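You operate a simulated robot arm through the tools that you are given. There is no shell and no other tool.

You run a simulated robot arm. Do the job below in one go: nothing can be reset, and whatever is moved stays where it is left.

Task
Start the fume cupboard: fan and light on, sash at the green mark, air speed 0.7 m/s.
Fine: set the speed with the fan dial, on one of its marks; the taps end shut.

The check looks at the end state, three seconds after you hand in, the way a careful person would. Anything else that was tipped, shoved, dropped, spilled or broken makes it a failure.

Robot
A 7-joint arm with a two-finger parallel gripper, fixed in place. Base frame: the origin is on the floor under the middle of its stand, x ahead of it, y to its left, z up. Readings come in m, degrees, newtons and seconds.
With the tool pointing down near the work surface it reaches from about 0.44 to 0.92 m from the base axis. Its first joint turns from -115.0 to 115.0 degrees. Payload 3.91 kg.
Tool frame: the origin (TCP) lies between the finger pads and is the grasp point; the fingertips stand 0.03 m ahead of it; z points along the fingers, y is the line along which they close. The gripper opens to 0.11 m. The fingers are 0.02 m wide and 0.01 m thick; the gripper's body (0.048 by 0.112 m) begins 0.055 m behind the TCP.
Orientation is that of the tool frame in the base frame, as a unit quaternion [w, x, y, z]. With the fingers straight down and closing along the base's y, the tool's x points along the base's -x, its y along +y and its z along -z.

Tools
- The arm moves only by the tool nudge_tool. Its argument "moves" is a list of rows, each a list of 3 entries, a list of its own where there are three numbers: the shift along the base's x, y, z in m, then the turn, a rotation vector about the base's x, y, z in degrees, then the opening, from 0 (shut) to 1 (fully open). In form: [[[tx, ty, tz], [ax, ay, az], claw], ...]. A call has 1 to 20 rows; each row is the pose to reach, as a shift and turn from the pose commanded when the call began. Rows are played at 5 a second. More than 0.05 m and 8.6 degrees between two rows, or a gripper value outside its range, and nothing of the call is played. Where a pose cannot be reached the arm comes as near as it can. A force on the tool above 50 N (or 10 N above the force at the start of the call, whichever is more), or a blocked arm, ends the call early, and 0.2 s more pass. The fingers move at their own pace (about 0.153 m/s each) and stop on an object; they squeeze with about 39 N. The grip force told is the motor's: it shows also when the fingers shut on nothing. Time passes only in rows, and 0.2 s behind the last, so rows that repeat a pose let the fingers close. The reply holds the time, the measured pose of the TCP, the force on the tool along the base axes, the opening and the grip force, in the units named above and with some noise, with the torque about the TCP (base axes, N m) and any sound that the robot's microphone picked up.
- Cameras (640 x 400 px; columns grow to the right, rows downward): "scene" is fixed at [0.2193, -0.6486, 1.8192]; the picture's right is [0.53, -0.85, 0.00], its down [-0.46, -0.29, -0.84] and it looks along [0.71, 0.45, -0.55] (base axes); focal length 313 px, centre (320, 200). "wrist" rides on the gripper at [0.072, 0.017, -0.103] in the tool frame; the picture's right is [-0.23, 0.97, 0.00], its down [-0.76, -0.18, -0.62] and it looks along [-0.61, -0.14, 0.78] (tool axes); focal length 222 px, centre (320, 200). There is no depth. A picture from a camera that has moved, and an enlarged one, comes with that camera's place and axes in the base frame and with its lens.
- snapshot(camera): a new picture of that camera. It takes no simulated time.
- lift_body(by): slides the trunk up (or, below 0, down) by that many m; the arm rides with it, the base frame stays. It gives what a move gives, with no picture.
- close_up(camera, box): a new picture of the part [left, top, right, bottom] of that camera's present view, enlarged. It takes no simulated time.
- sign_off(): hands the job in; it is judged then, once.

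Places have to be worked out from the pictures, the camera data and where the tool is seen. Open the gripper and draw the arm clear of the work before you hand the job in, unless the task says otherwise.

The tools are called after "Emit:" as name(argument=value, ...) on one line, values as JSON. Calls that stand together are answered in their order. nudge_tool: Moves the arm, as the interface text tells. Its arguments: {"type":"object","properties":{"moves":{"type":"array","items":{"type":"array"}}},"required":["moves"]} The other tools are called the same way: lift_body (by) moves the trunk up or down; snapshot (camera) takes a picture; close_up (camera, box) takes an enlarged picture of a part of a camera's view; sign_off () hands the job in.

At the start:

```text
time: 0.0
tool_pos: [0.4562, -0.2786, 1.6261]
orientation: [-0.001, 0.0, 1.0, 0.0]
ft_force: [-0.4, -0.1, 0.5]
torque: [0.01, -0.01, 0.03]
gripper_width: 0.1099
grip_force: 0.0
trunk travel left (down, up): [-0.925, 0.065]
```

scene: 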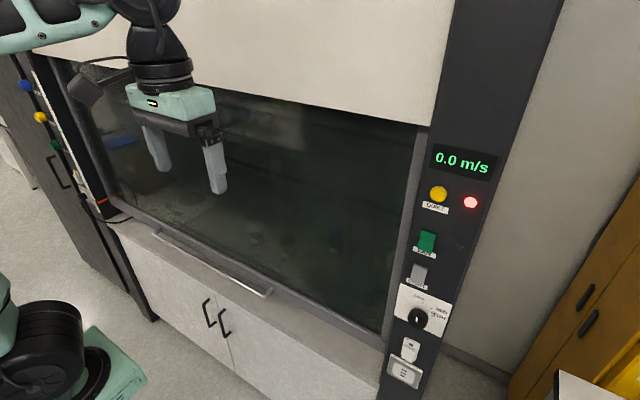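
wrist: 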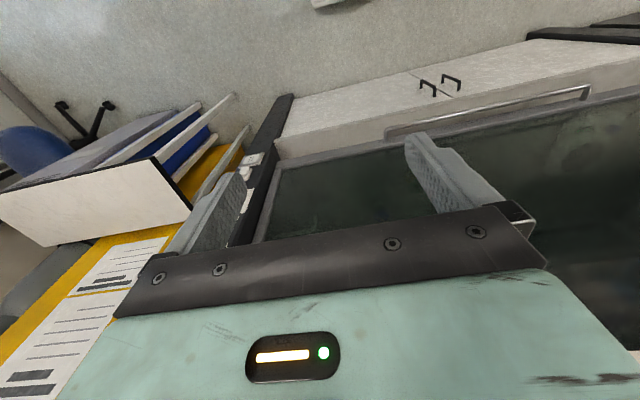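

The scene shows a fume cupboard with a right-hand post carrying display, buttons, a rocker and a dial. I'll enlarge the panel and the left post to read the labels.

Emit:
close_up(camera="scene", box=[380, 130, 540, 230])

Emit:
close_up(camera="scene", box=[360, 225, 520, 325])

Emit:
close_up(camera="scene", box=[360, 290, 520, 390])

Emit:
close_up(camera="scene", box=[0, 50, 160, 250])

```text
4.00 times, centred on (460, 180) of scene
camera zoom: at [0.2193, -0.6486, 1.8192], right [0.53, -0.85, 0.0], down [-0.46, -0.29, -0.84], along [0.71, 0.45, -0.55], focal length 1250 px, centre (-240, 280)
```

zoom: 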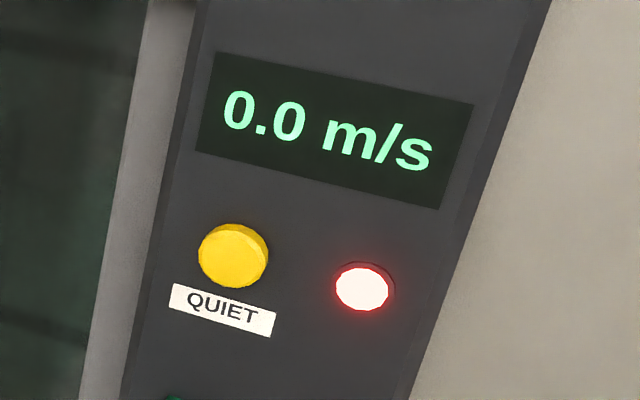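

```text
4.00 times, centred on (440, 275) of scene
camera zoom: at [0.2193, -0.6486, 1.8192], right [0.53, -0.85, 0.0], down [-0.46, -0.29, -0.84], along [0.71, 0.45, -0.55], focal length 1250 px, centre (-160, -100)
```

zoom: 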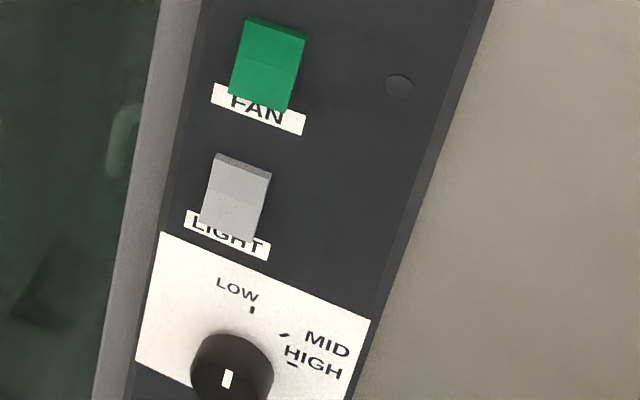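

```text
4.00 times, centred on (440, 340) of scene
camera zoom: at [0.2193, -0.6486, 1.8192], right [0.53, -0.85, 0.0], down [-0.46, -0.29, -0.84], along [0.71, 0.45, -0.55], focal length 1250 px, centre (-160, -360)
```

zoom: 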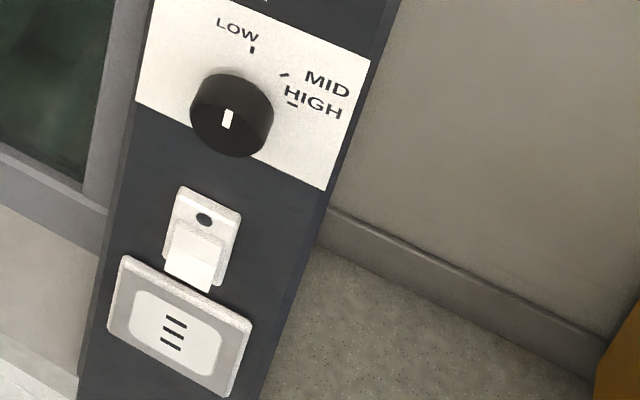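

```text
2.00 times, centred on (80, 150) of scene
camera zoom: at [0.2193, -0.6486, 1.8192], right [0.53, -0.85, 0.0], down [-0.46, -0.29, -0.84], along [0.71, 0.45, -0.55], focal length 625 px, centre (800, 300)
```

zoom: 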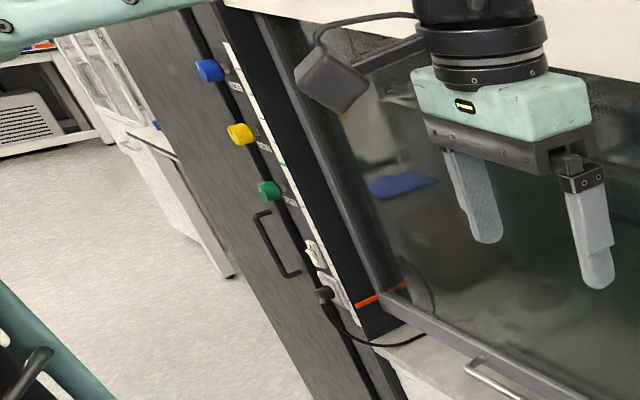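

The wrist view shows the panel upside-down at left. I'll enlarge it to triangulate the post's plane.

Emit:
close_up(camera="wrist", box=[180, 80, 340, 260])

Emit:
close_up(camera="wrist", box=[380, 60, 640, 220])

Emit:
close_up(camera="scene", box=[60, 150, 220, 250])

Emit:
close_up(camera="scene", box=[10, 60, 90, 160])

Emit:
close_up(camera="scene", box=[200, 80, 440, 230])

```text
2.22 times, centred on (260, 170) of wrist
camera zoom: at [0.3843, -0.2622, 1.73], right [0.23, 0.97, 0.0], down [0.76, -0.18, 0.62], along [0.61, -0.14, -0.78], focal length 494 px, centre (453, 267)
```

zoom: 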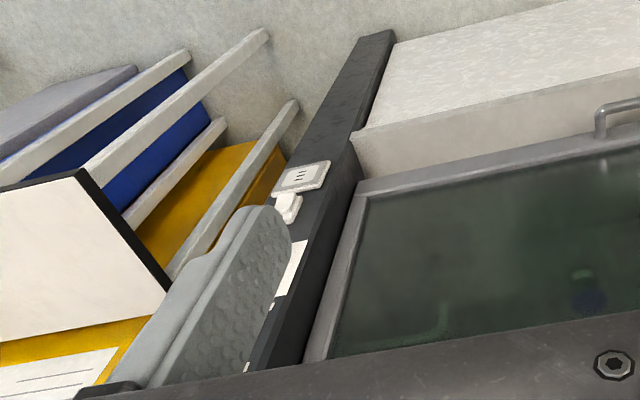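

```text
2.46 times, centred on (510, 140) of wrist
camera zoom: at [0.3843, -0.2622, 1.73], right [0.23, 0.97, 0.0], down [0.76, -0.18, 0.62], along [0.61, -0.14, -0.78], focal length 547 px, centre (-148, 348)
```

zoom: 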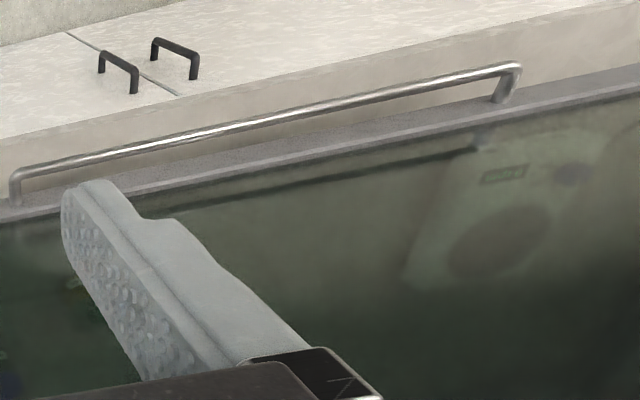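

```text
4.00 times, centred on (140, 200) of scene
camera zoom: at [0.2193, -0.6486, 1.8192], right [0.53, -0.85, 0.0], down [-0.46, -0.29, -0.84], along [0.71, 0.45, -0.55], focal length 1250 px, centre (1040, 200)
```

zoom: 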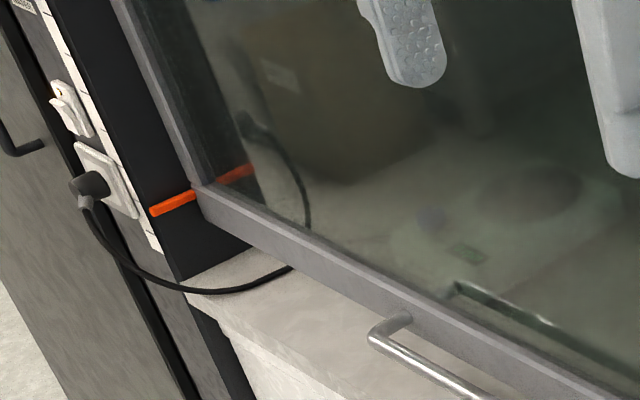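

```text
4.00 times, centred on (50, 110) of scene
camera zoom: at [0.2193, -0.6486, 1.8192], right [0.53, -0.85, 0.0], down [-0.46, -0.29, -0.84], along [0.71, 0.45, -0.55], focal length 1250 px, centre (1400, 560)
```

zoom: 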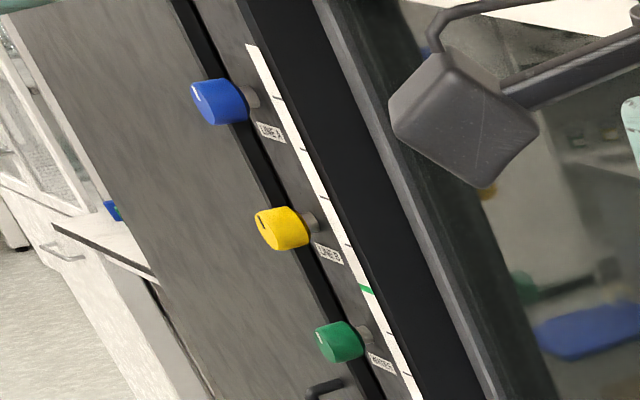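

```text
2.67 times, centred on (320, 155) of scene
camera zoom: at [0.2193, -0.6486, 1.8192], right [0.53, -0.85, 0.0], down [-0.46, -0.29, -0.84], along [0.71, 0.45, -0.55], focal length 834 px, centre (320, 320)
```

zoom: 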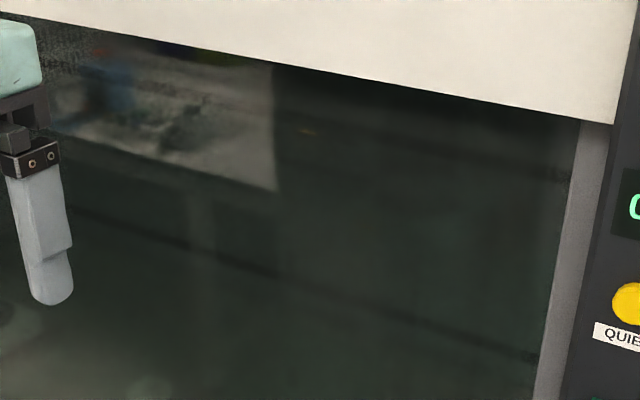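

Triangulation puts the right post at x≈0.73, with FAN at about (y −0.574, z 1.41), LIGHT z 1.32, dial z 1.18. The sash handle is near x 0.74, z 0.95, the pointer near z 0.99 and the green mark near z 1.31. I'll turn the tool to point forward (+x) while backing well clear of the post, so the wrist camera can see it close up.

Emit:
nudge_tool(moves=[[[0.004, -0.014, -0.014], [0, -7.5, 0], 1], [[0.008, -0.028, -0.028], [0, -15, 0], 1], [[0.012, -0.042, -0.042], [0, -22.5, 0], 1], [[0.016, -0.056, -0.056], [0, -30, 0], 1], [[0.02, -0.07, -0.07], [0, -37.5, 0], 1], [[0.024, -0.084, -0.084], [0, -45, 0], 1], [[0.028, -0.098, -0.098], [0, -52.5, 0], 0.5], [[0.032, -0.112, -0.112], [0, -60, 0], 0], [[0.036, -0.126, -0.126], [0, -67.5, 0], 0], [[0.04, -0.14, -0.14], [0, -75, 0], 0], [[0.044, -0.154, -0.154], [0, -82.5, 0], 0], [[0.048, -0.17, -0.17], [0, -90, 0], 0]])

```text
time: 2.6
tool_pos: [0.5047, -0.4479, 1.456]
orientation: [0.708, -0.001, 0.706, -0.001]
ft_force: [-0.8, 0.8, 0.1]
torque: [0.01, 0.04, -0.03]
gripper_width: 0.0003
grip_force: 37.7
trunk travel left (down, up): [-0.925, 0.065]
```

The tool now points along +x with its camera beneath it, looking forward and up. I'll look from both cameras.

Emit:
snapshot(camera="wrist")

Emit:
snapshot(camera="scene")

```text
taken
camera wrist: at [0.4014, -0.4312, 1.3839], right [0.0, 0.97, 0.23], down [-0.63, -0.17, 0.76], along [0.78, -0.14, 0.61], focal length 222 px, centre (320, 200)
```

wrist: 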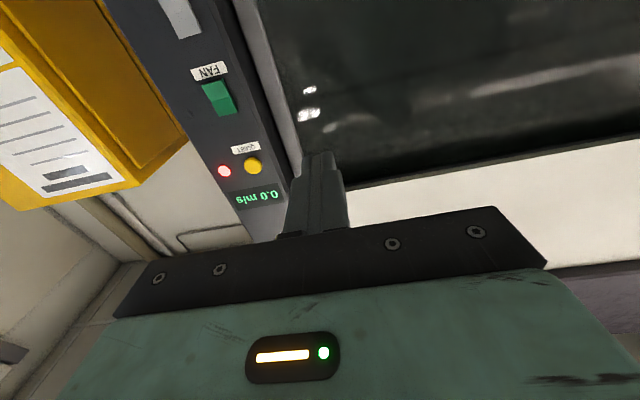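

```text
taken
```

scene: 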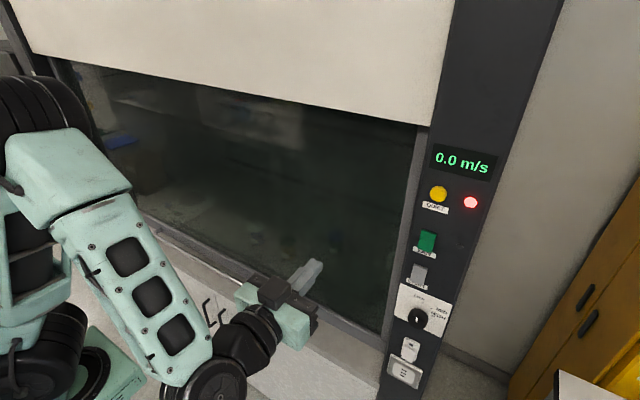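

The panel is visible from below. I'll zoom in to triangulate FAN, QUIET and the post plane more precisely.

Emit:
close_up(camera="wrist", box=[160, 0, 320, 100])

Emit:
close_up(camera="wrist", box=[160, 120, 320, 220])

Emit:
close_up(camera="wrist", box=[0, 40, 160, 240])

```text
4.00 times, centred on (240, 50) of wrist
camera zoom: at [0.4014, -0.4312, 1.3839], right [0.0, 0.97, 0.23], down [-0.63, -0.17, 0.76], along [0.78, -0.14, 0.61], focal length 888 px, centre (640, 800)
```

zoom: 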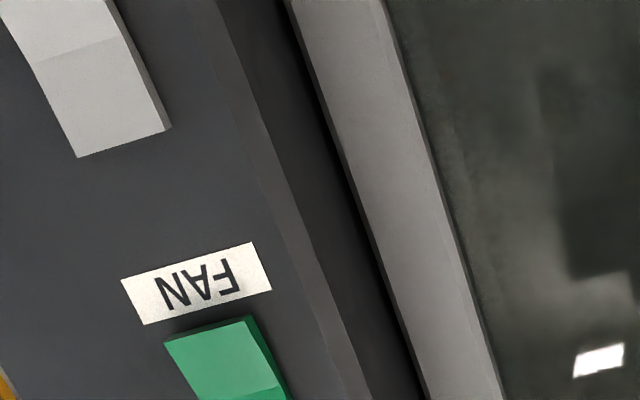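

```text
4.00 times, centred on (240, 170) of wrist
camera zoom: at [0.4014, -0.4312, 1.3839], right [0.0, 0.97, 0.23], down [-0.63, -0.17, 0.76], along [0.78, -0.14, 0.61], focal length 888 px, centre (640, 320)
```

zoom: 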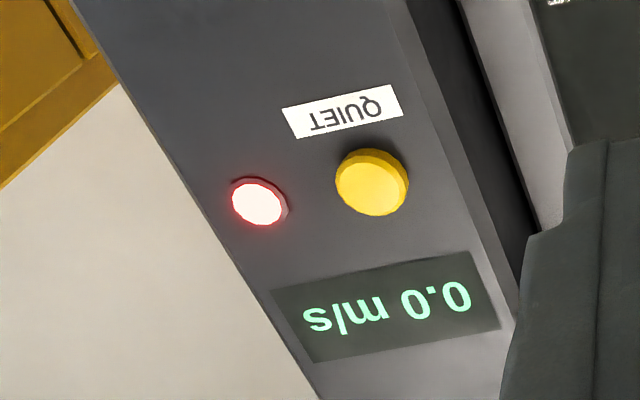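

```text
2.00 times, centred on (80, 140) of wrist
camera zoom: at [0.4014, -0.4312, 1.3839], right [0.0, 0.97, 0.23], down [-0.63, -0.17, 0.76], along [0.78, -0.14, 0.61], focal length 444 px, centre (800, 320)
```

zoom: 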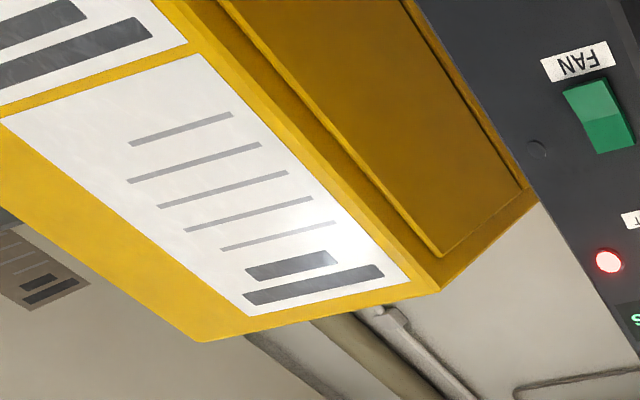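

The label, lamp and lower plate all triangulate to a panel plane near x≈0.72. I'll lower the trunk about 0.3 m so the wrist camera can see the dial and the lower switches from the front.

Emit:
lift_body(by=-0.3)

Emit:
snapshot(camera="wrist")

Emit:
close_up(camera="wrist", box=[140, 0, 300, 100])

Emit:
close_up(camera="wrist", box=[140, 80, 300, 180])

```text
time: 5.6
tool_pos: [0.5053, -0.4481, 1.1555]
orientation: [0.707, 0.0, 0.707, 0.0]
ft_force: [0.6, 0.1, 1.0]
torque: [-0.01, 0.0, 0.03]
gripper_width: 0.0002
grip_force: 37.8
trunk travel left (down, up): [-0.625, 0.365]
```

```text
taken
camera wrist: at [0.4018, -0.4313, 1.0838], right [0.0, 0.97, 0.23], down [-0.62, -0.18, 0.76], along [0.78, -0.14, 0.61], focal length 222 px, centre (320, 200)
```

wrist: 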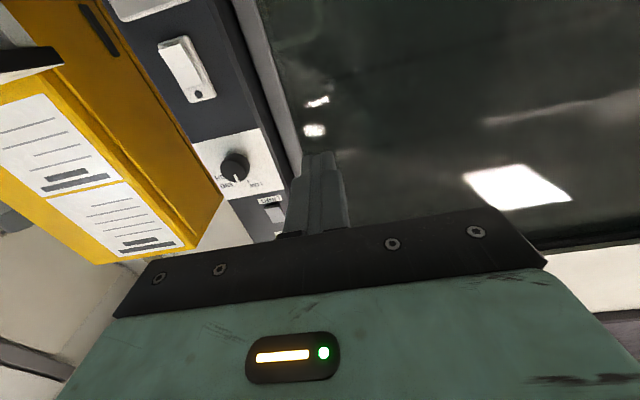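

```text
4.00 times, centred on (220, 50) of wrist
camera zoom: at [0.4018, -0.4313, 1.0838], right [0.0, 0.97, 0.23], down [-0.62, -0.18, 0.76], along [0.78, -0.14, 0.61], focal length 888 px, centre (720, 800)
```

zoom: 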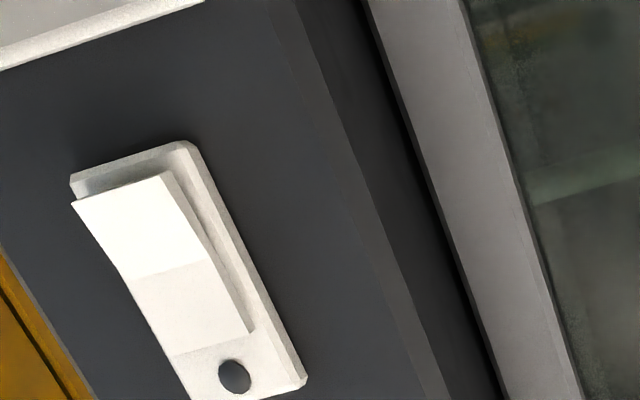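

```text
4.00 times, centred on (220, 130) of wrist
camera zoom: at [0.4018, -0.4313, 1.0838], right [0.0, 0.97, 0.23], down [-0.62, -0.18, 0.76], along [0.78, -0.14, 0.61], focal length 888 px, centre (720, 480)
```

zoom: 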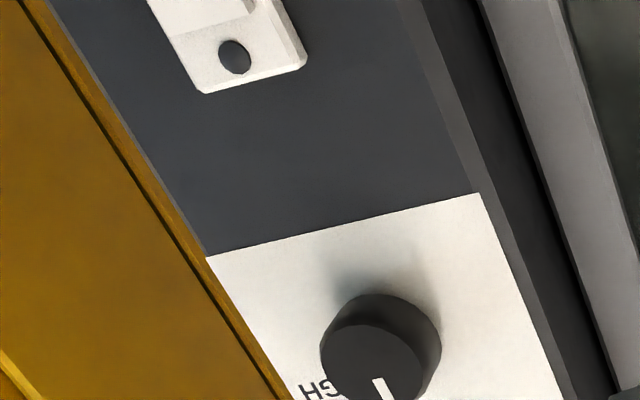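

The dial's pointer line is visible; enlarging the dial.

Emit:
close_up(camera="wrist", box=[190, 130, 290, 240])

Emit:
close_up(camera="wrist", box=[90, 0, 250, 120])

Emit:
close_up(camera="scene", box=[390, 275, 470, 335])

Emit:
close_up(camera="scene", box=[390, 220, 470, 290])

```text
3.64 times, centred on (240, 185) of wrist
camera zoom: at [0.4018, -0.4313, 1.0838], right [0.0, 0.97, 0.23], down [-0.62, -0.18, 0.76], along [0.78, -0.14, 0.61], focal length 808 px, centre (611, 254)
```

zoom: 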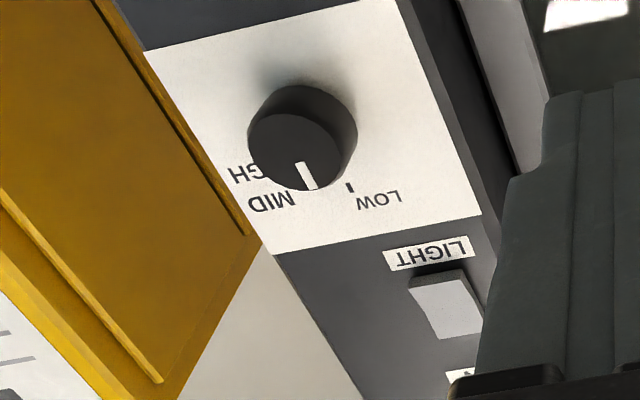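

```text
3.33 times, centred on (170, 60) of wrist
camera zoom: at [0.4018, -0.4313, 1.0838], right [0.0, 0.97, 0.23], down [-0.62, -0.18, 0.76], along [0.78, -0.14, 0.61], focal length 740 px, centre (820, 667)
```

zoom: 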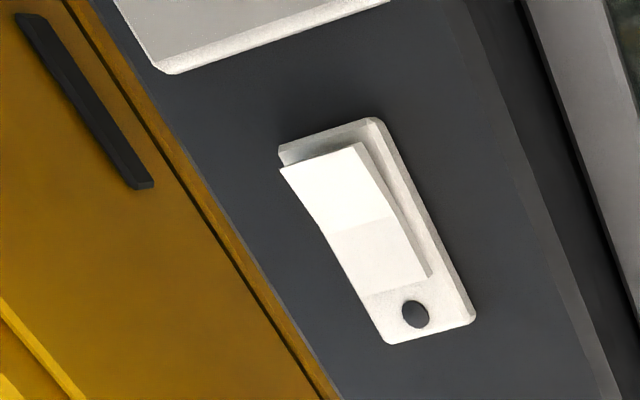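

```text
6.67 times, centred on (430, 305) of scene
camera zoom: at [0.2193, -0.6486, 1.8192], right [0.53, -0.85, 0.0], down [-0.46, -0.29, -0.84], along [0.71, 0.45, -0.55], focal length 2084 px, centre (-413, -500)
```

zoom: 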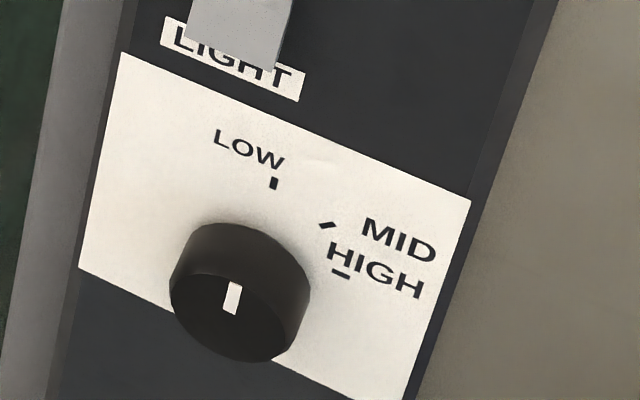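

```text
5.71 times, centred on (430, 255) of scene
camera zoom: at [0.2193, -0.6486, 1.8192], right [0.53, -0.85, 0.0], down [-0.46, -0.29, -0.84], along [0.71, 0.45, -0.55], focal length 1786 px, centre (-309, -114)
```

zoom: 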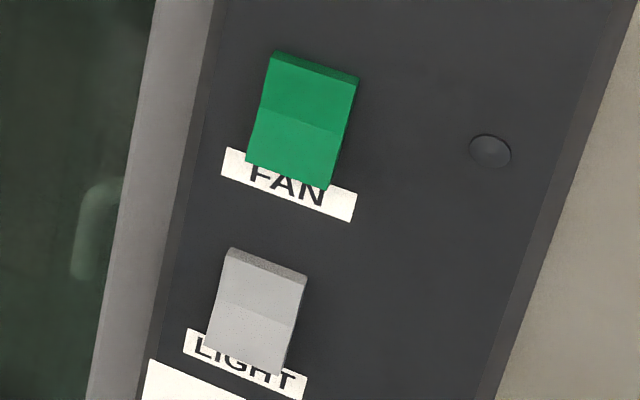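

The ticks work out as LOW at 12 o'clock, MID at 45° and HIGH at 90° clockwise, around a knob centre of about (y −0.598, z 1.229). I'll zoom in harder to see where the knob pointer sits now.

Emit:
close_up(camera="scene", box=[404, 290, 444, 330])

Emit:
close_up(camera="wrist", box=[215, 145, 265, 195])

```text
10.00 times, centred on (424, 310) of scene
camera zoom: at [0.2193, -0.6486, 1.8192], right [0.53, -0.85, 0.0], down [-0.46, -0.29, -0.84], along [0.71, 0.45, -0.55], focal length 3126 px, centre (-720, -900)
```

zoom: 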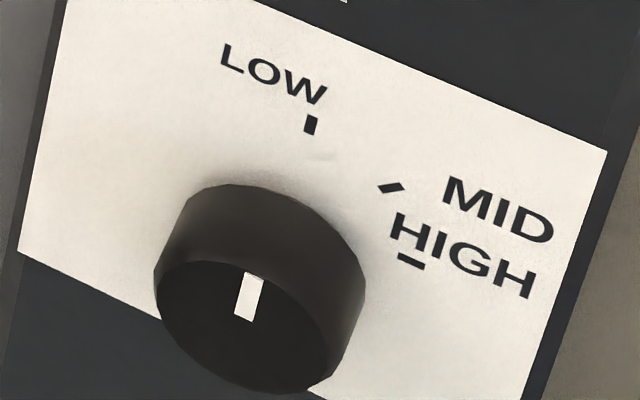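

```text
8.00 times, centred on (240, 170) of wrist
camera zoom: at [0.4018, -0.4313, 1.0838], right [0.0, 0.97, 0.23], down [-0.62, -0.18, 0.76], along [0.78, -0.14, 0.61], focal length 1777 px, centre (960, 440)
```

zoom: 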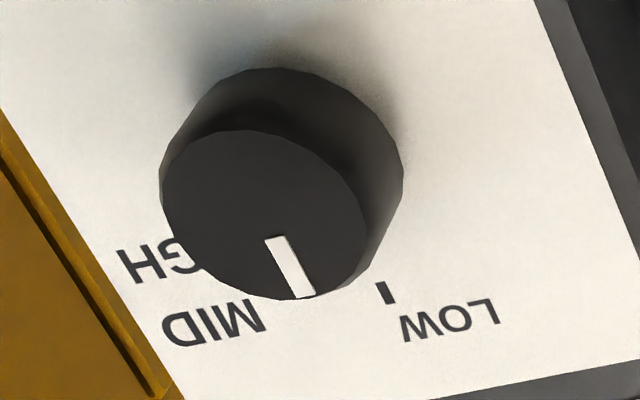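

The pointer sits on LOW now. Next I'll check the taps on the left post for their state with maximal zoom.

Emit:
close_up(camera="scene", box=[15, 70, 55, 100])

Emit:
close_up(camera="scene", box=[30, 100, 70, 130])

Emit:
close_up(camera="scene", box=[40, 130, 80, 160])

Emit:
snapshot(camera="scene")

```text
13.33 times, centred on (35, 85) of scene
camera zoom: at [0.2193, -0.6486, 1.8192], right [0.53, -0.85, 0.0], down [-0.46, -0.29, -0.84], along [0.71, 0.45, -0.55], focal length 4168 px, centre (4120, 1733)
```

zoom: 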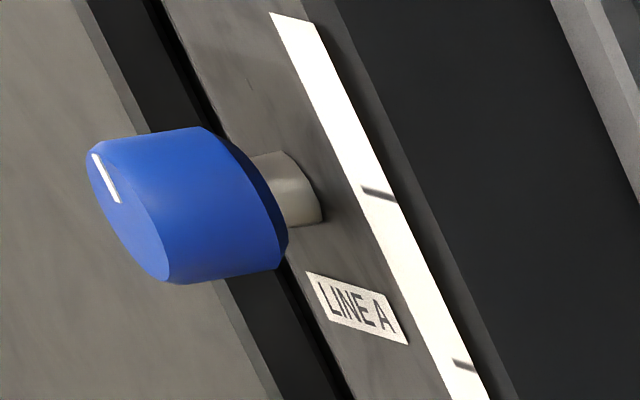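

```text
13.33 times, centred on (50, 115) of scene
camera zoom: at [0.2193, -0.6486, 1.8192], right [0.53, -0.85, 0.0], down [-0.46, -0.29, -0.84], along [0.71, 0.45, -0.55], focal length 4168 px, centre (3920, 1333)
```

zoom: 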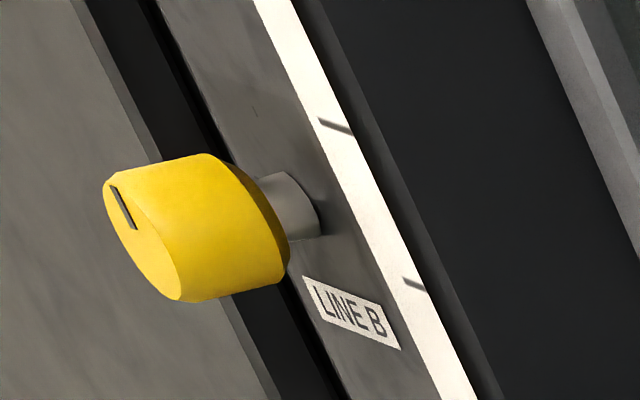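

```text
13.33 times, centred on (60, 145) of scene
camera zoom: at [0.2193, -0.6486, 1.8192], right [0.53, -0.85, 0.0], down [-0.46, -0.29, -0.84], along [0.71, 0.45, -0.55], focal length 4168 px, centre (3787, 933)
```

zoom: 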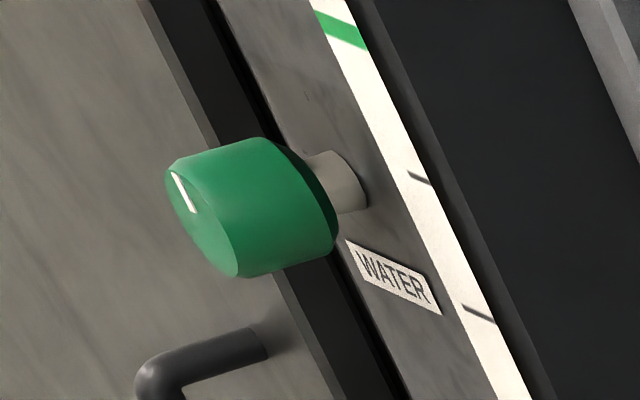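

```text
taken
```

scene: 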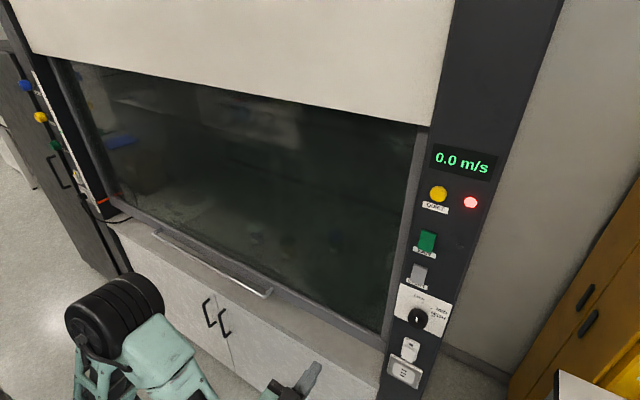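

All three taps' index lines point up identically, and I'll leave them alone. The FAN and LIGHT rockers stick out at their lower halves (off). I'll raise the trunk to FAN height.

Emit:
lift_body(by=0.262)

Emit:
nudge_tool(moves=[[[0.01, -0.026, 0], [0, 0, 0], 0], [[0.02, -0.052, 0], [0, 0, 0], 0], [[0.04, -0.078, 0], [0, 0, 0], 0], [[0.06, -0.104, 0], [0, 0, 0], 0], [[0.09, -0.129, 0], [0, 0, 0], 0], [[0.12, -0.129, 0], [0, 0, 0], 0], [[0.125, -0.129, 0], [0, 0, 0], 0]])

Emit:
snapshot(camera="scene")

Emit:
close_up(camera="scene", box=[370, 200, 490, 280])

Emit:
snapshot(camera="wrist")

```text
time: 8.3
tool_pos: [0.5038, -0.4473, 1.4157]
orientation: [0.707, 0.0, 0.708, 0.0]
ft_force: [-0.2, -0.1, -0.8]
torque: [0.0, -0.01, -0.01]
gripper_width: 0.0
grip_force: 37.9
trunk travel left (down, up): [-0.887, 0.103]
```

```text
time: 9.9
tool_pos: [0.6307, -0.5767, 1.4171]
orientation: [0.707, 0.0, 0.707, 0.0]
ft_force: [0.0, 0.1, -0.6]
torque: [0.02, 0.03, 0.01]
gripper_width: 0.0
grip_force: 37.4
trunk travel left (down, up): [-0.887, 0.103]
```

```text
taken
```

scene: 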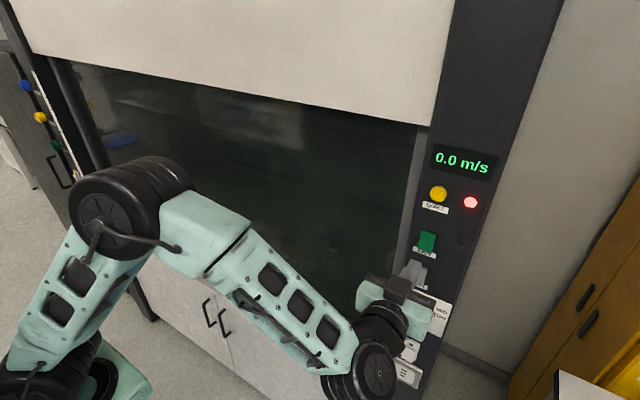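

```text
5.00 times, centred on (430, 240) of scene
camera zoom: at [0.2193, -0.6486, 1.8192], right [0.53, -0.85, 0.0], down [-0.46, -0.29, -0.84], along [0.71, 0.45, -0.55], focal length 1563 px, centre (-230, 0)
```

zoom: 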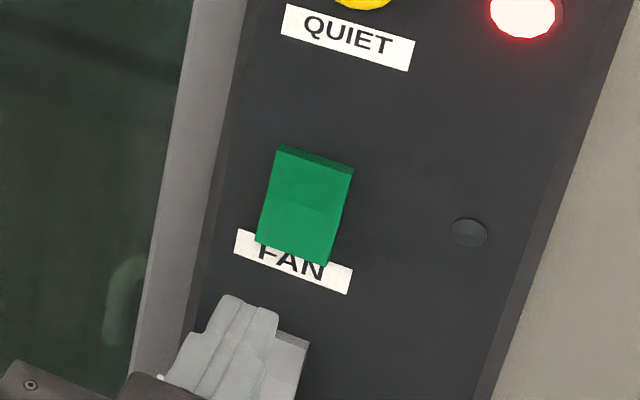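

```text
taken
camera wrist: at [0.5276, -0.5604, 1.3463], right [0.0, 0.97, 0.23], down [-0.62, -0.18, 0.76], along [0.78, -0.14, 0.61], focal length 222 px, centre (320, 200)
```

wrist: 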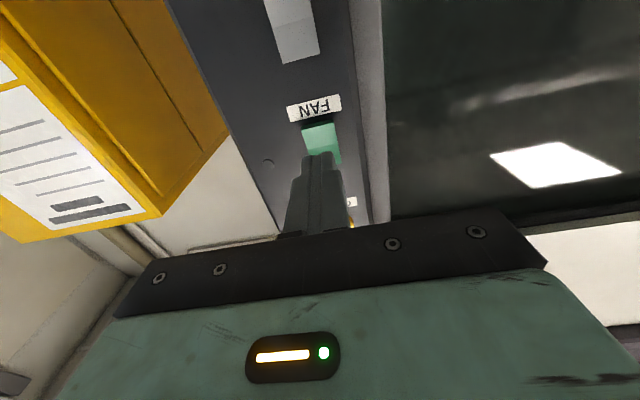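

The closed tip is at (0.661, −0.577, 1.417), lined up with the protruding lower half of FAN (bottom edge about z 1.41). I'll shift up 4 mm and press in gently in small steps.

Emit:
nudge_tool(moves=[[[0.01, -0.002, 0.004], [0, 0, 0], 0], [[0.02, -0.002, 0.004], [0, 0, 0], 0], [[0.026, -0.002, 0.004], [0, 0, 0], 0], [[0.03, -0.002, 0.004], [0, 0, 0], 0], [[0.034, -0.002, 0.004], [0, 0, 0], 0], [[0.038, -0.002, 0.004], [0, 0, 0], 0], [[0.042, -0.002, 0.004], [0, 0, 0], 0]])

Emit:
close_up(camera="scene", box=[370, 140, 530, 280])

```text
time: 11.5
tool_pos: [0.6718, -0.5795, 1.4206]
orientation: [0.708, 0.0, 0.707, 0.0]
ft_force: [-0.8, -0.1, -0.1]
torque: [0.02, -0.01, 0.01]
gripper_width: 0.0
grip_force: 37.5
trunk travel left (down, up): [-0.887, 0.103]
```

```text
2.86 times, centred on (450, 210) of scene
camera zoom: at [0.2193, -0.6486, 1.8192], right [0.53, -0.85, 0.0], down [-0.46, -0.29, -0.84], along [0.71, 0.45, -0.55], focal length 893 px, centre (-51, 171)
```

zoom: 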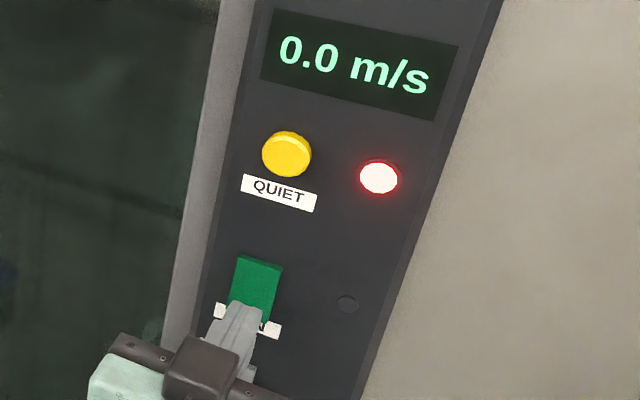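

No contact yet with the tip at x≈0.702. I'll keep advancing in small steps.

Emit:
nudge_tool(moves=[[[0.003, 0, 0], [0, 0, 0], 0], [[0.006, 0, 0], [0, 0, 0], 0], [[0.009, 0, 0], [0, 0, 0], 0], [[0.012, 0, 0], [0, 0, 0], 0]])

Emit:
close_up(camera="scene", box=[370, 140, 530, 280])

```text
time: 12.5
tool_pos: [0.6813, -0.5796, 1.4197]
orientation: [0.707, 0.0, 0.707, 0.0]
ft_force: [-11.5, 5.1, -3.9]
torque: [-0.06, 0.03, 0.18]
gripper_width: 0.0001
grip_force: 37.6
trunk travel left (down, up): [-0.887, 0.103]
```

```text
2.86 times, centred on (450, 210) of scene
camera zoom: at [0.2193, -0.6486, 1.8192], right [0.53, -0.85, 0.0], down [-0.46, -0.29, -0.84], along [0.71, 0.45, -0.55], focal length 893 px, centre (-51, 171)
```

zoom: 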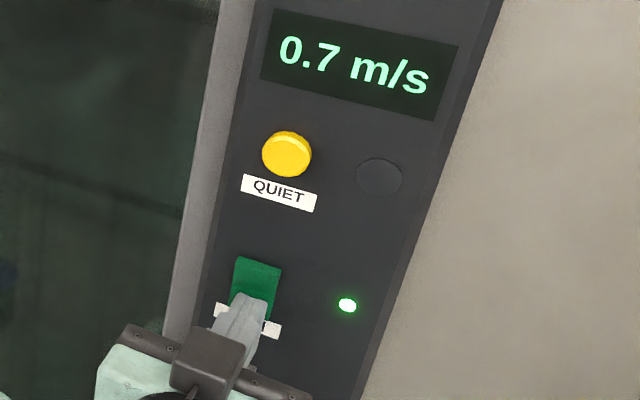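

The fan is on: green lamp lit, red out, 0.7 m/s with the sash still down. I'll back off, drop 88 mm to LIGHT's lower half and look before pressing.

Emit:
nudge_tool(moves=[[[-0.02, 0, 0], [0, 0, 0], 0], [[-0.05, 0, 0], [0, 0, 0], 0], [[-0.05, 0, -0.03], [0, 0, 0], 0], [[-0.05, 0, -0.06], [0, 0, 0], 0], [[-0.05, 0, -0.088], [0, 0, 0], 0], [[-0.05, 0, -0.088], [0, 0, 0], 0]])

Emit:
close_up(camera="scene", box=[370, 200, 490, 290])

Emit:
snapshot(camera="wrist")

```text
time: 13.9
tool_pos: [0.6351, -0.5808, 1.3329]
orientation: [0.707, 0.001, 0.707, -0.001]
ft_force: [0.3, 0.0, 0.1]
torque: [-0.01, -0.01, 0.03]
gripper_width: 0.0001
grip_force: 37.8
trunk travel left (down, up): [-0.887, 0.103]
```

```text
4.44 times, centred on (430, 245) of scene
camera zoom: at [0.2193, -0.6486, 1.8192], right [0.53, -0.85, 0.0], down [-0.46, -0.29, -0.84], along [0.71, 0.45, -0.55], focal length 1389 px, centre (-169, 0)
```

zoom: 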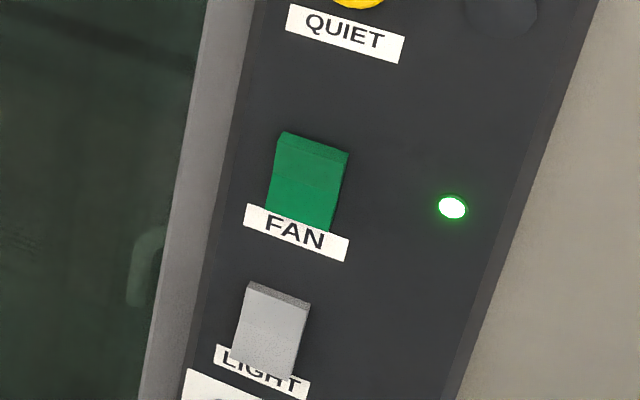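

```text
taken
camera wrist: at [0.5323, -0.5639, 1.2626], right [0.0, 0.97, 0.23], down [-0.62, -0.18, 0.76], along [0.78, -0.14, 0.61], focal length 222 px, centre (320, 200)
```

wrist: 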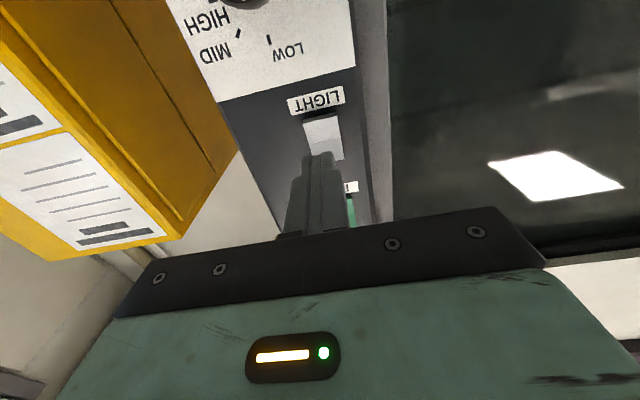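

FAN has clearly flipped, since its label is now fully visible. The tip is aligned with LIGHT's lower half, so I press in to the same depth.

Emit:
nudge_tool(moves=[[[0.015, 0.003, 0], [0, 0, 0], 0], [[0.03, 0.003, 0], [0, 0, 0], 0], [[0.036, 0.003, 0], [0, 0, 0], 0], [[0.04, 0.003, 0], [0, 0, 0], 0], [[0.043, 0.003, 0], [0, 0, 0], 0], [[0.046, 0.003, 0], [0, 0, 0], 0], [[0.05, 0.003, 0], [0, 0, 0], 0]])

Emit:
snapshot(camera="scene")

```text
time: 15.5
tool_pos: [0.6826, -0.5763, 1.3329]
orientation: [0.707, 0.0, 0.707, 0.0]
ft_force: [-16.7, 8.5, -2.2]
torque: [-0.14, -0.04, 0.25]
gripper_width: 0.0
grip_force: 37.8
trunk travel left (down, up): [-0.887, 0.103]
```

```text
taken
```

scene: 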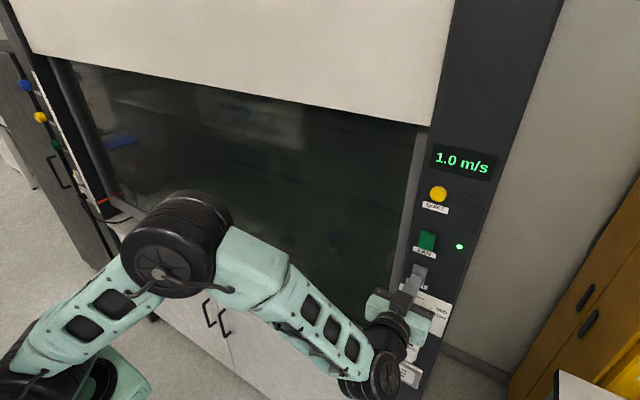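

The air speed has ramped to 1.0 m/s. Contact was made on LIGHT, but the cupboard doesn't look lit yet, so I'll back off and inspect the rocker.

Emit:
nudge_tool(moves=[[[-0.02, 0, 0], [0, 0, 0], 0], [[-0.05, 0, 0], [0, 0, 0], 0], [[-0.05, 0, -0.04], [0, 0, 0], 0], [[-0.05, 0, -0.04], [0, 0, 0], 0]])

Emit:
snapshot(camera="scene")

Emit:
close_up(camera="scene", box=[370, 140, 530, 290])

```text
time: 16.5
tool_pos: [0.6365, -0.577, 1.2918]
orientation: [0.706, 0.0, 0.708, 0.0]
ft_force: [-0.1, 0.0, 0.0]
torque: [-0.03, 0.01, -0.02]
gripper_width: 0.0002
grip_force: 37.4
trunk travel left (down, up): [-0.887, 0.103]
```

```text
taken
```

scene: 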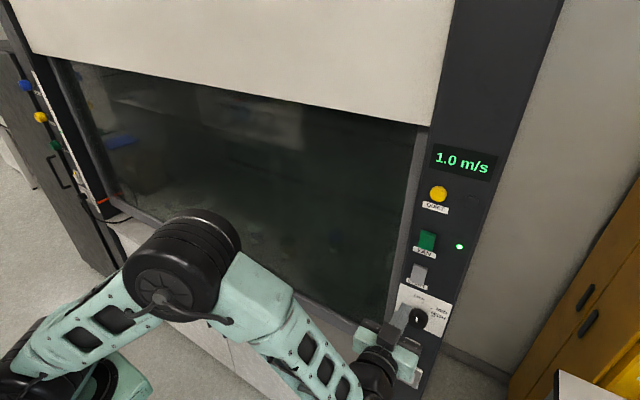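

```text
2.67 times, centred on (450, 215) of scene
camera zoom: at [0.2193, -0.6486, 1.8192], right [0.53, -0.85, 0.0], down [-0.46, -0.29, -0.84], along [0.71, 0.45, -0.55], focal length 834 px, centre (-27, 160)
```

zoom: 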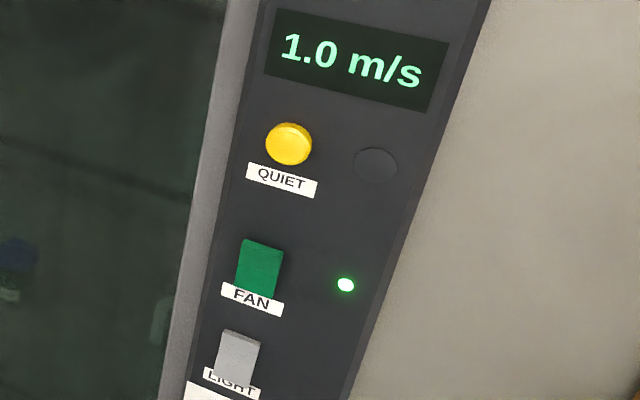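

LIGHT has not flipped. I'll press again slightly lower on the rocker (z≈1.329) and a few millimetres deeper.

Emit:
nudge_tool(moves=[[[0, 0, 0.037], [0, 0, 0], 0], [[0.02, 0, 0.037], [0, 0, 0], 0], [[0.035, 0, 0.037], [0, 0, 0], 0], [[0.041, 0, 0.037], [0, 0, 0], 0], [[0.045, 0, 0.037], [0, 0, 0], 0], [[0.049, 0, 0.037], [0, 0, 0], 0], [[0.053, 0, 0.037], [0, 0, 0], 0], [[0.057, 0, 0.037], [0, 0, 0], 0], [[0.06, 0, 0.037], [0, 0, 0], 0]])

Emit:
snapshot(camera="scene")

```text
time: 18.3
tool_pos: [0.6814, -0.5773, 1.3281]
orientation: [0.704, 0.001, 0.71, -0.001]
ft_force: [-26.8, 8.7, 2.7]
torque: [-0.27, -0.39, 0.21]
gripper_width: 0.0001
grip_force: 37.7
trunk travel left (down, up): [-0.887, 0.103]
stopped in row 8: the force on the tool passed its limit at 57 N (the readings are from after the stop); the commanded pose is now the measured one
```

```text
taken
```

scene: 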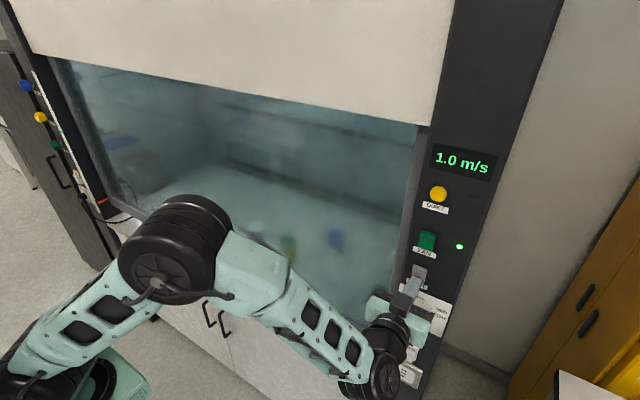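

The light is on and the interior is lit. I'll retract clear of the panel, then view the panel and the sash handle area.

Emit:
nudge_tool(moves=[[[-0.03, 0, 0], [0, 0, 0], 0], [[-0.07, 0.01, 0], [0, 0, 0], 0], [[-0.11, 0.04, 0], [0, 0, 0], 0], [[-0.14, 0.08, 0], [0, 0, 0], 0], [[-0.16, 0.12, 0], [0, 0, 0], 0], [[-0.18, 0.16, 0], [0, 0, 0], 0]])

Emit:
snapshot(camera="scene")

Emit:
close_up(camera="scene", box=[370, 140, 530, 290])

Emit:
close_up(camera="scene", box=[80, 190, 320, 340])

Emit:
snapshot(camera="wrist")

```text
time: 19.7
tool_pos: [0.5065, -0.4176, 1.3272]
orientation: [0.705, 0.002, 0.709, -0.001]
ft_force: [0.6, -0.5, -0.2]
torque: [-0.01, -0.01, 0.01]
gripper_width: 0.0
grip_force: 37.8
trunk travel left (down, up): [-0.887, 0.103]
```

```text
taken
```

scene: 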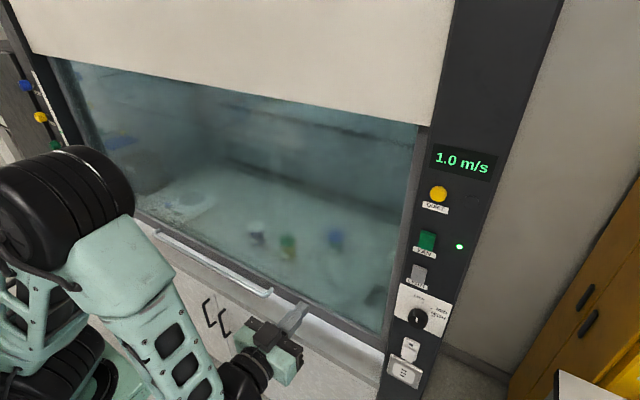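

```text
2.67 times, centred on (450, 215) of scene
camera zoom: at [0.2193, -0.6486, 1.8192], right [0.53, -0.85, 0.0], down [-0.46, -0.29, -0.84], along [0.71, 0.45, -0.55], focal length 834 px, centre (-27, 160)
```

zoom: 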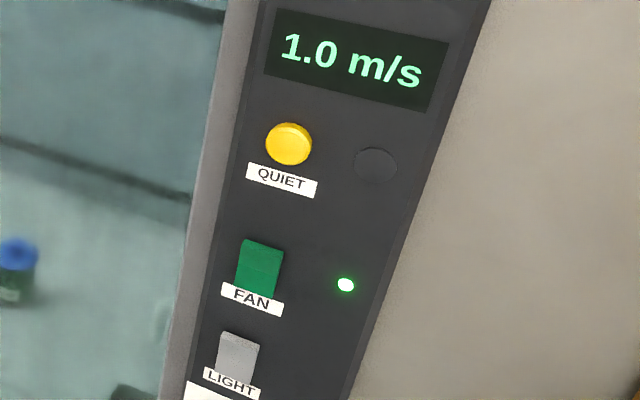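

```text
2.67 times, centred on (200, 265) of scene
camera zoom: at [0.2193, -0.6486, 1.8192], right [0.53, -0.85, 0.0], down [-0.46, -0.29, -0.84], along [0.71, 0.45, -0.55], focal length 834 px, centre (640, 27)
```

zoom: 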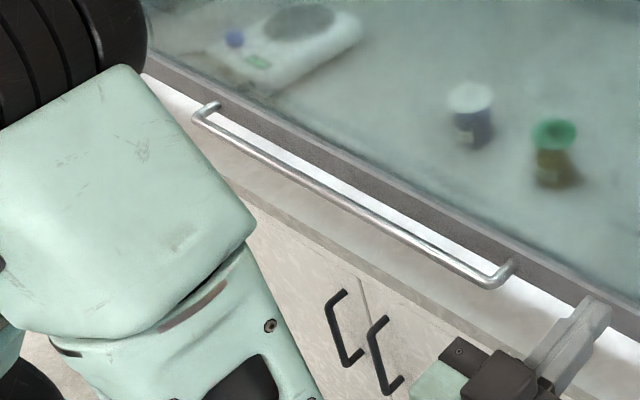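

```text
taken
camera wrist: at [0.4034, -0.4004, 1.2575], right [0.0, 0.97, 0.23], down [-0.62, -0.18, 0.77], along [0.79, -0.14, 0.6], focal length 222 px, centre (320, 200)
```

wrist: 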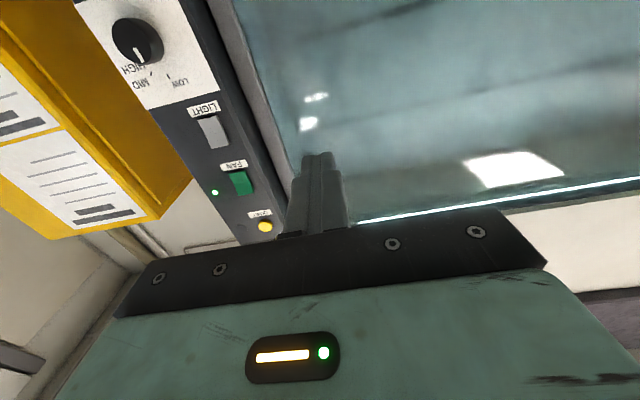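

Both rockers are flipped, the green lamp is lit and there's no alarm. Next is the sash: I'll swing over to the handle's middle (y≈0.2) while rolling the gripper 90° so the fingers close vertically and the wrist camera faces the left scale.

Emit:
nudge_tool(moves=[[[0, 0.044, 0], [-6.5, 0, 0], 0], [[0, 0.088, 0], [-13, 0, 0], 0], [[0, 0.132, 0], [-19.5, 0, 0], 0], [[0, 0.176, 0], [-26, 0, 0], 0], [[0, 0.22, 0], [-32.5, 0, 0], 0], [[0, 0.264, 0], [-39, 0, 0], 0], [[0, 0.308, 0], [-45.5, 0, 0], 0], [[0, 0.352, 0], [-52, 0, 0], 0], [[0, 0.396, 0], [-58.5, 0, 0], 0], [[0, 0.44, 0], [-65, 0, 0], 0], [[0, 0.484, 0], [-71.5, 0, 0], 0], [[0, 0.528, 0], [-78, 0, 0], 0], [[0, 0.572, 0], [-84.5, 0, 0], 0], [[0, 0.616, 0], [-90, 0, 0], 0.5], [[0, 0.616, 0], [-90, 0, 0], 0.5]])

Emit:
snapshot(camera="scene")

Emit:
snapshot(camera="wrist")

```text
time: 22.0
tool_pos: [0.5932, 0.0004, 1.3838]
orientation: [0.572, -0.13, 0.787, -0.191]
ft_force: [0.1, -0.6, -0.1]
torque: [-0.02, 0.0, 0.02]
gripper_width: 0.0
grip_force: 37.5
out of reach, approached as far as the arm can: row 1, 2, 3, 4, 5, 6, 7, 8, 9, 10, 11
trunk travel left (down, up): [-0.887, 0.103]
stopped in row 11: the arm was blocked; the commanded pose is now the measured one
```

```text
taken
```

scene: 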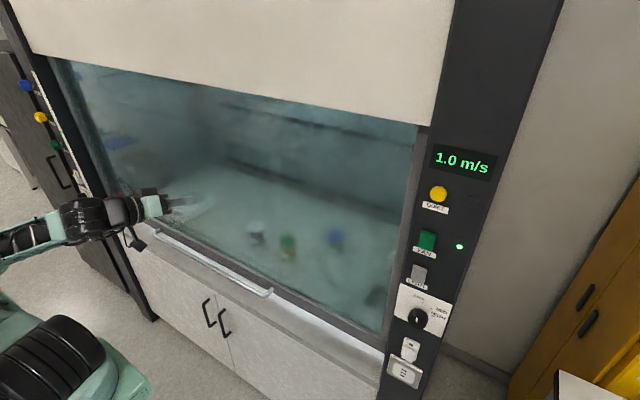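

```text
taken
camera wrist: at [0.4739, 0.0004, 1.3441], right [0.08, 0.97, -0.24], down [-0.36, 0.26, 0.9], along [0.93, 0.01, 0.37], focal length 222 px, centre (320, 200)
```

wrist: 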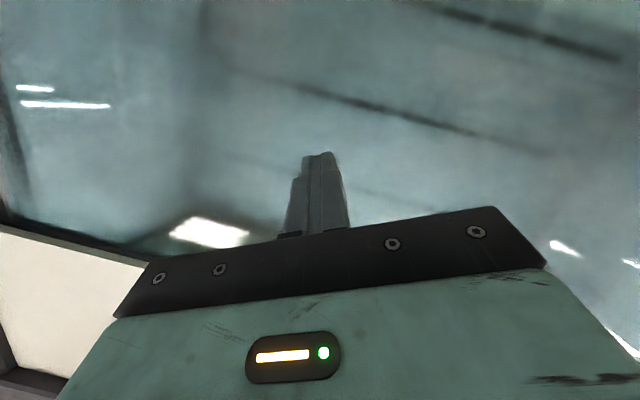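

The arm ran into its inner reach limit with the tool pointing forward, but touched nothing (force ≈0). I'll continue the roll further out from the base, pitching about 20° down so the gripper body stays above the bench.

Emit:
nudge_tool(moves=[[[0.005, 0.01, 0], [-5.9, 0.85, 2.74], 0], [[0.01, 0.02, 0], [-11.8, 1.7, 5.5], 0], [[0.015, 0.03, 0], [-17.7, 2.6, 8.2], 0], [[0.02, 0.04, 0], [-23.6, 3.4, 11.0], 0], [[0.025, 0.05, 0], [-29.6, 4.3, 13.7], 0], [[0.03, 0.06, 0], [-35.5, 5.1, 16.4], 0], [[0.03, 0.07, 0], [-41.4, 6.0, 19.2], 0], [[0.03, 0.08, 0], [-47.3, 6.8, 21.9], 0], [[0.03, 0.09, 0], [-53.2, 7.7, 24.7], 0], [[0.03, 0.1, 0], [-59.1, 8.5, 27.4], 0], [[0.03, 0.1, 0], [-59.1, 8.5, 27.4], 0]])

Emit:
snapshot(camera="scene")

Emit:
snapshot(camera="wrist")

```text
time: 24.3
tool_pos: [0.6038, 0.0233, 1.3639]
orientation: [0.392, -0.514, 0.646, -0.407]
ft_force: [-0.8, 0.7, 1.0]
torque: [-0.02, -0.01, -0.02]
gripper_width: 0.0003
grip_force: 37.6
out of reach, approached as far as the arm can: row 1
trunk travel left (down, up): [-0.887, 0.103]
stopped in row 11: the arm was blocked; the commanded pose is now the measured one
```

```text
taken
```

scene: 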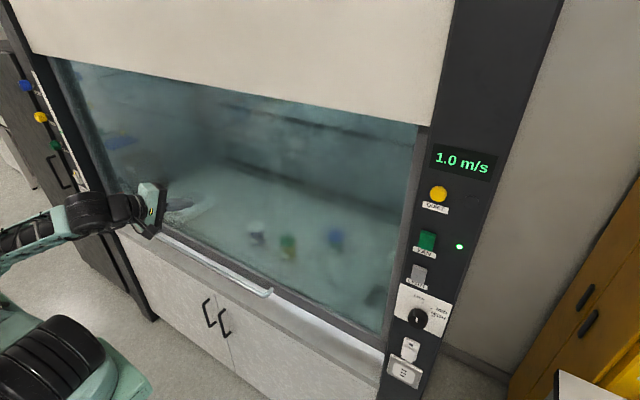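

```text
taken
camera wrist: at [0.4907, -0.0327, 1.3808], right [-0.3, 0.36, -0.88], down [-0.39, 0.8, 0.46], along [0.87, 0.48, -0.1], focal length 222 px, centre (320, 200)
```

wrist: 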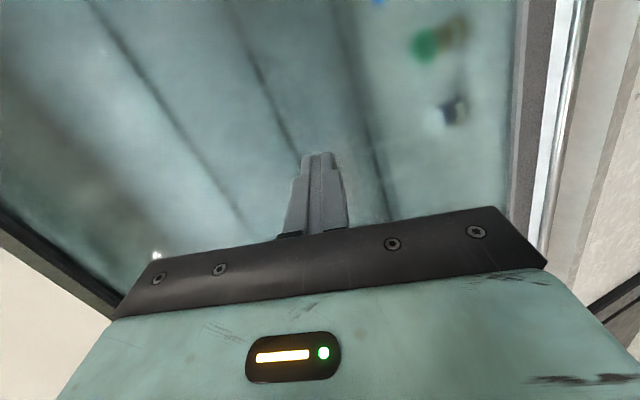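

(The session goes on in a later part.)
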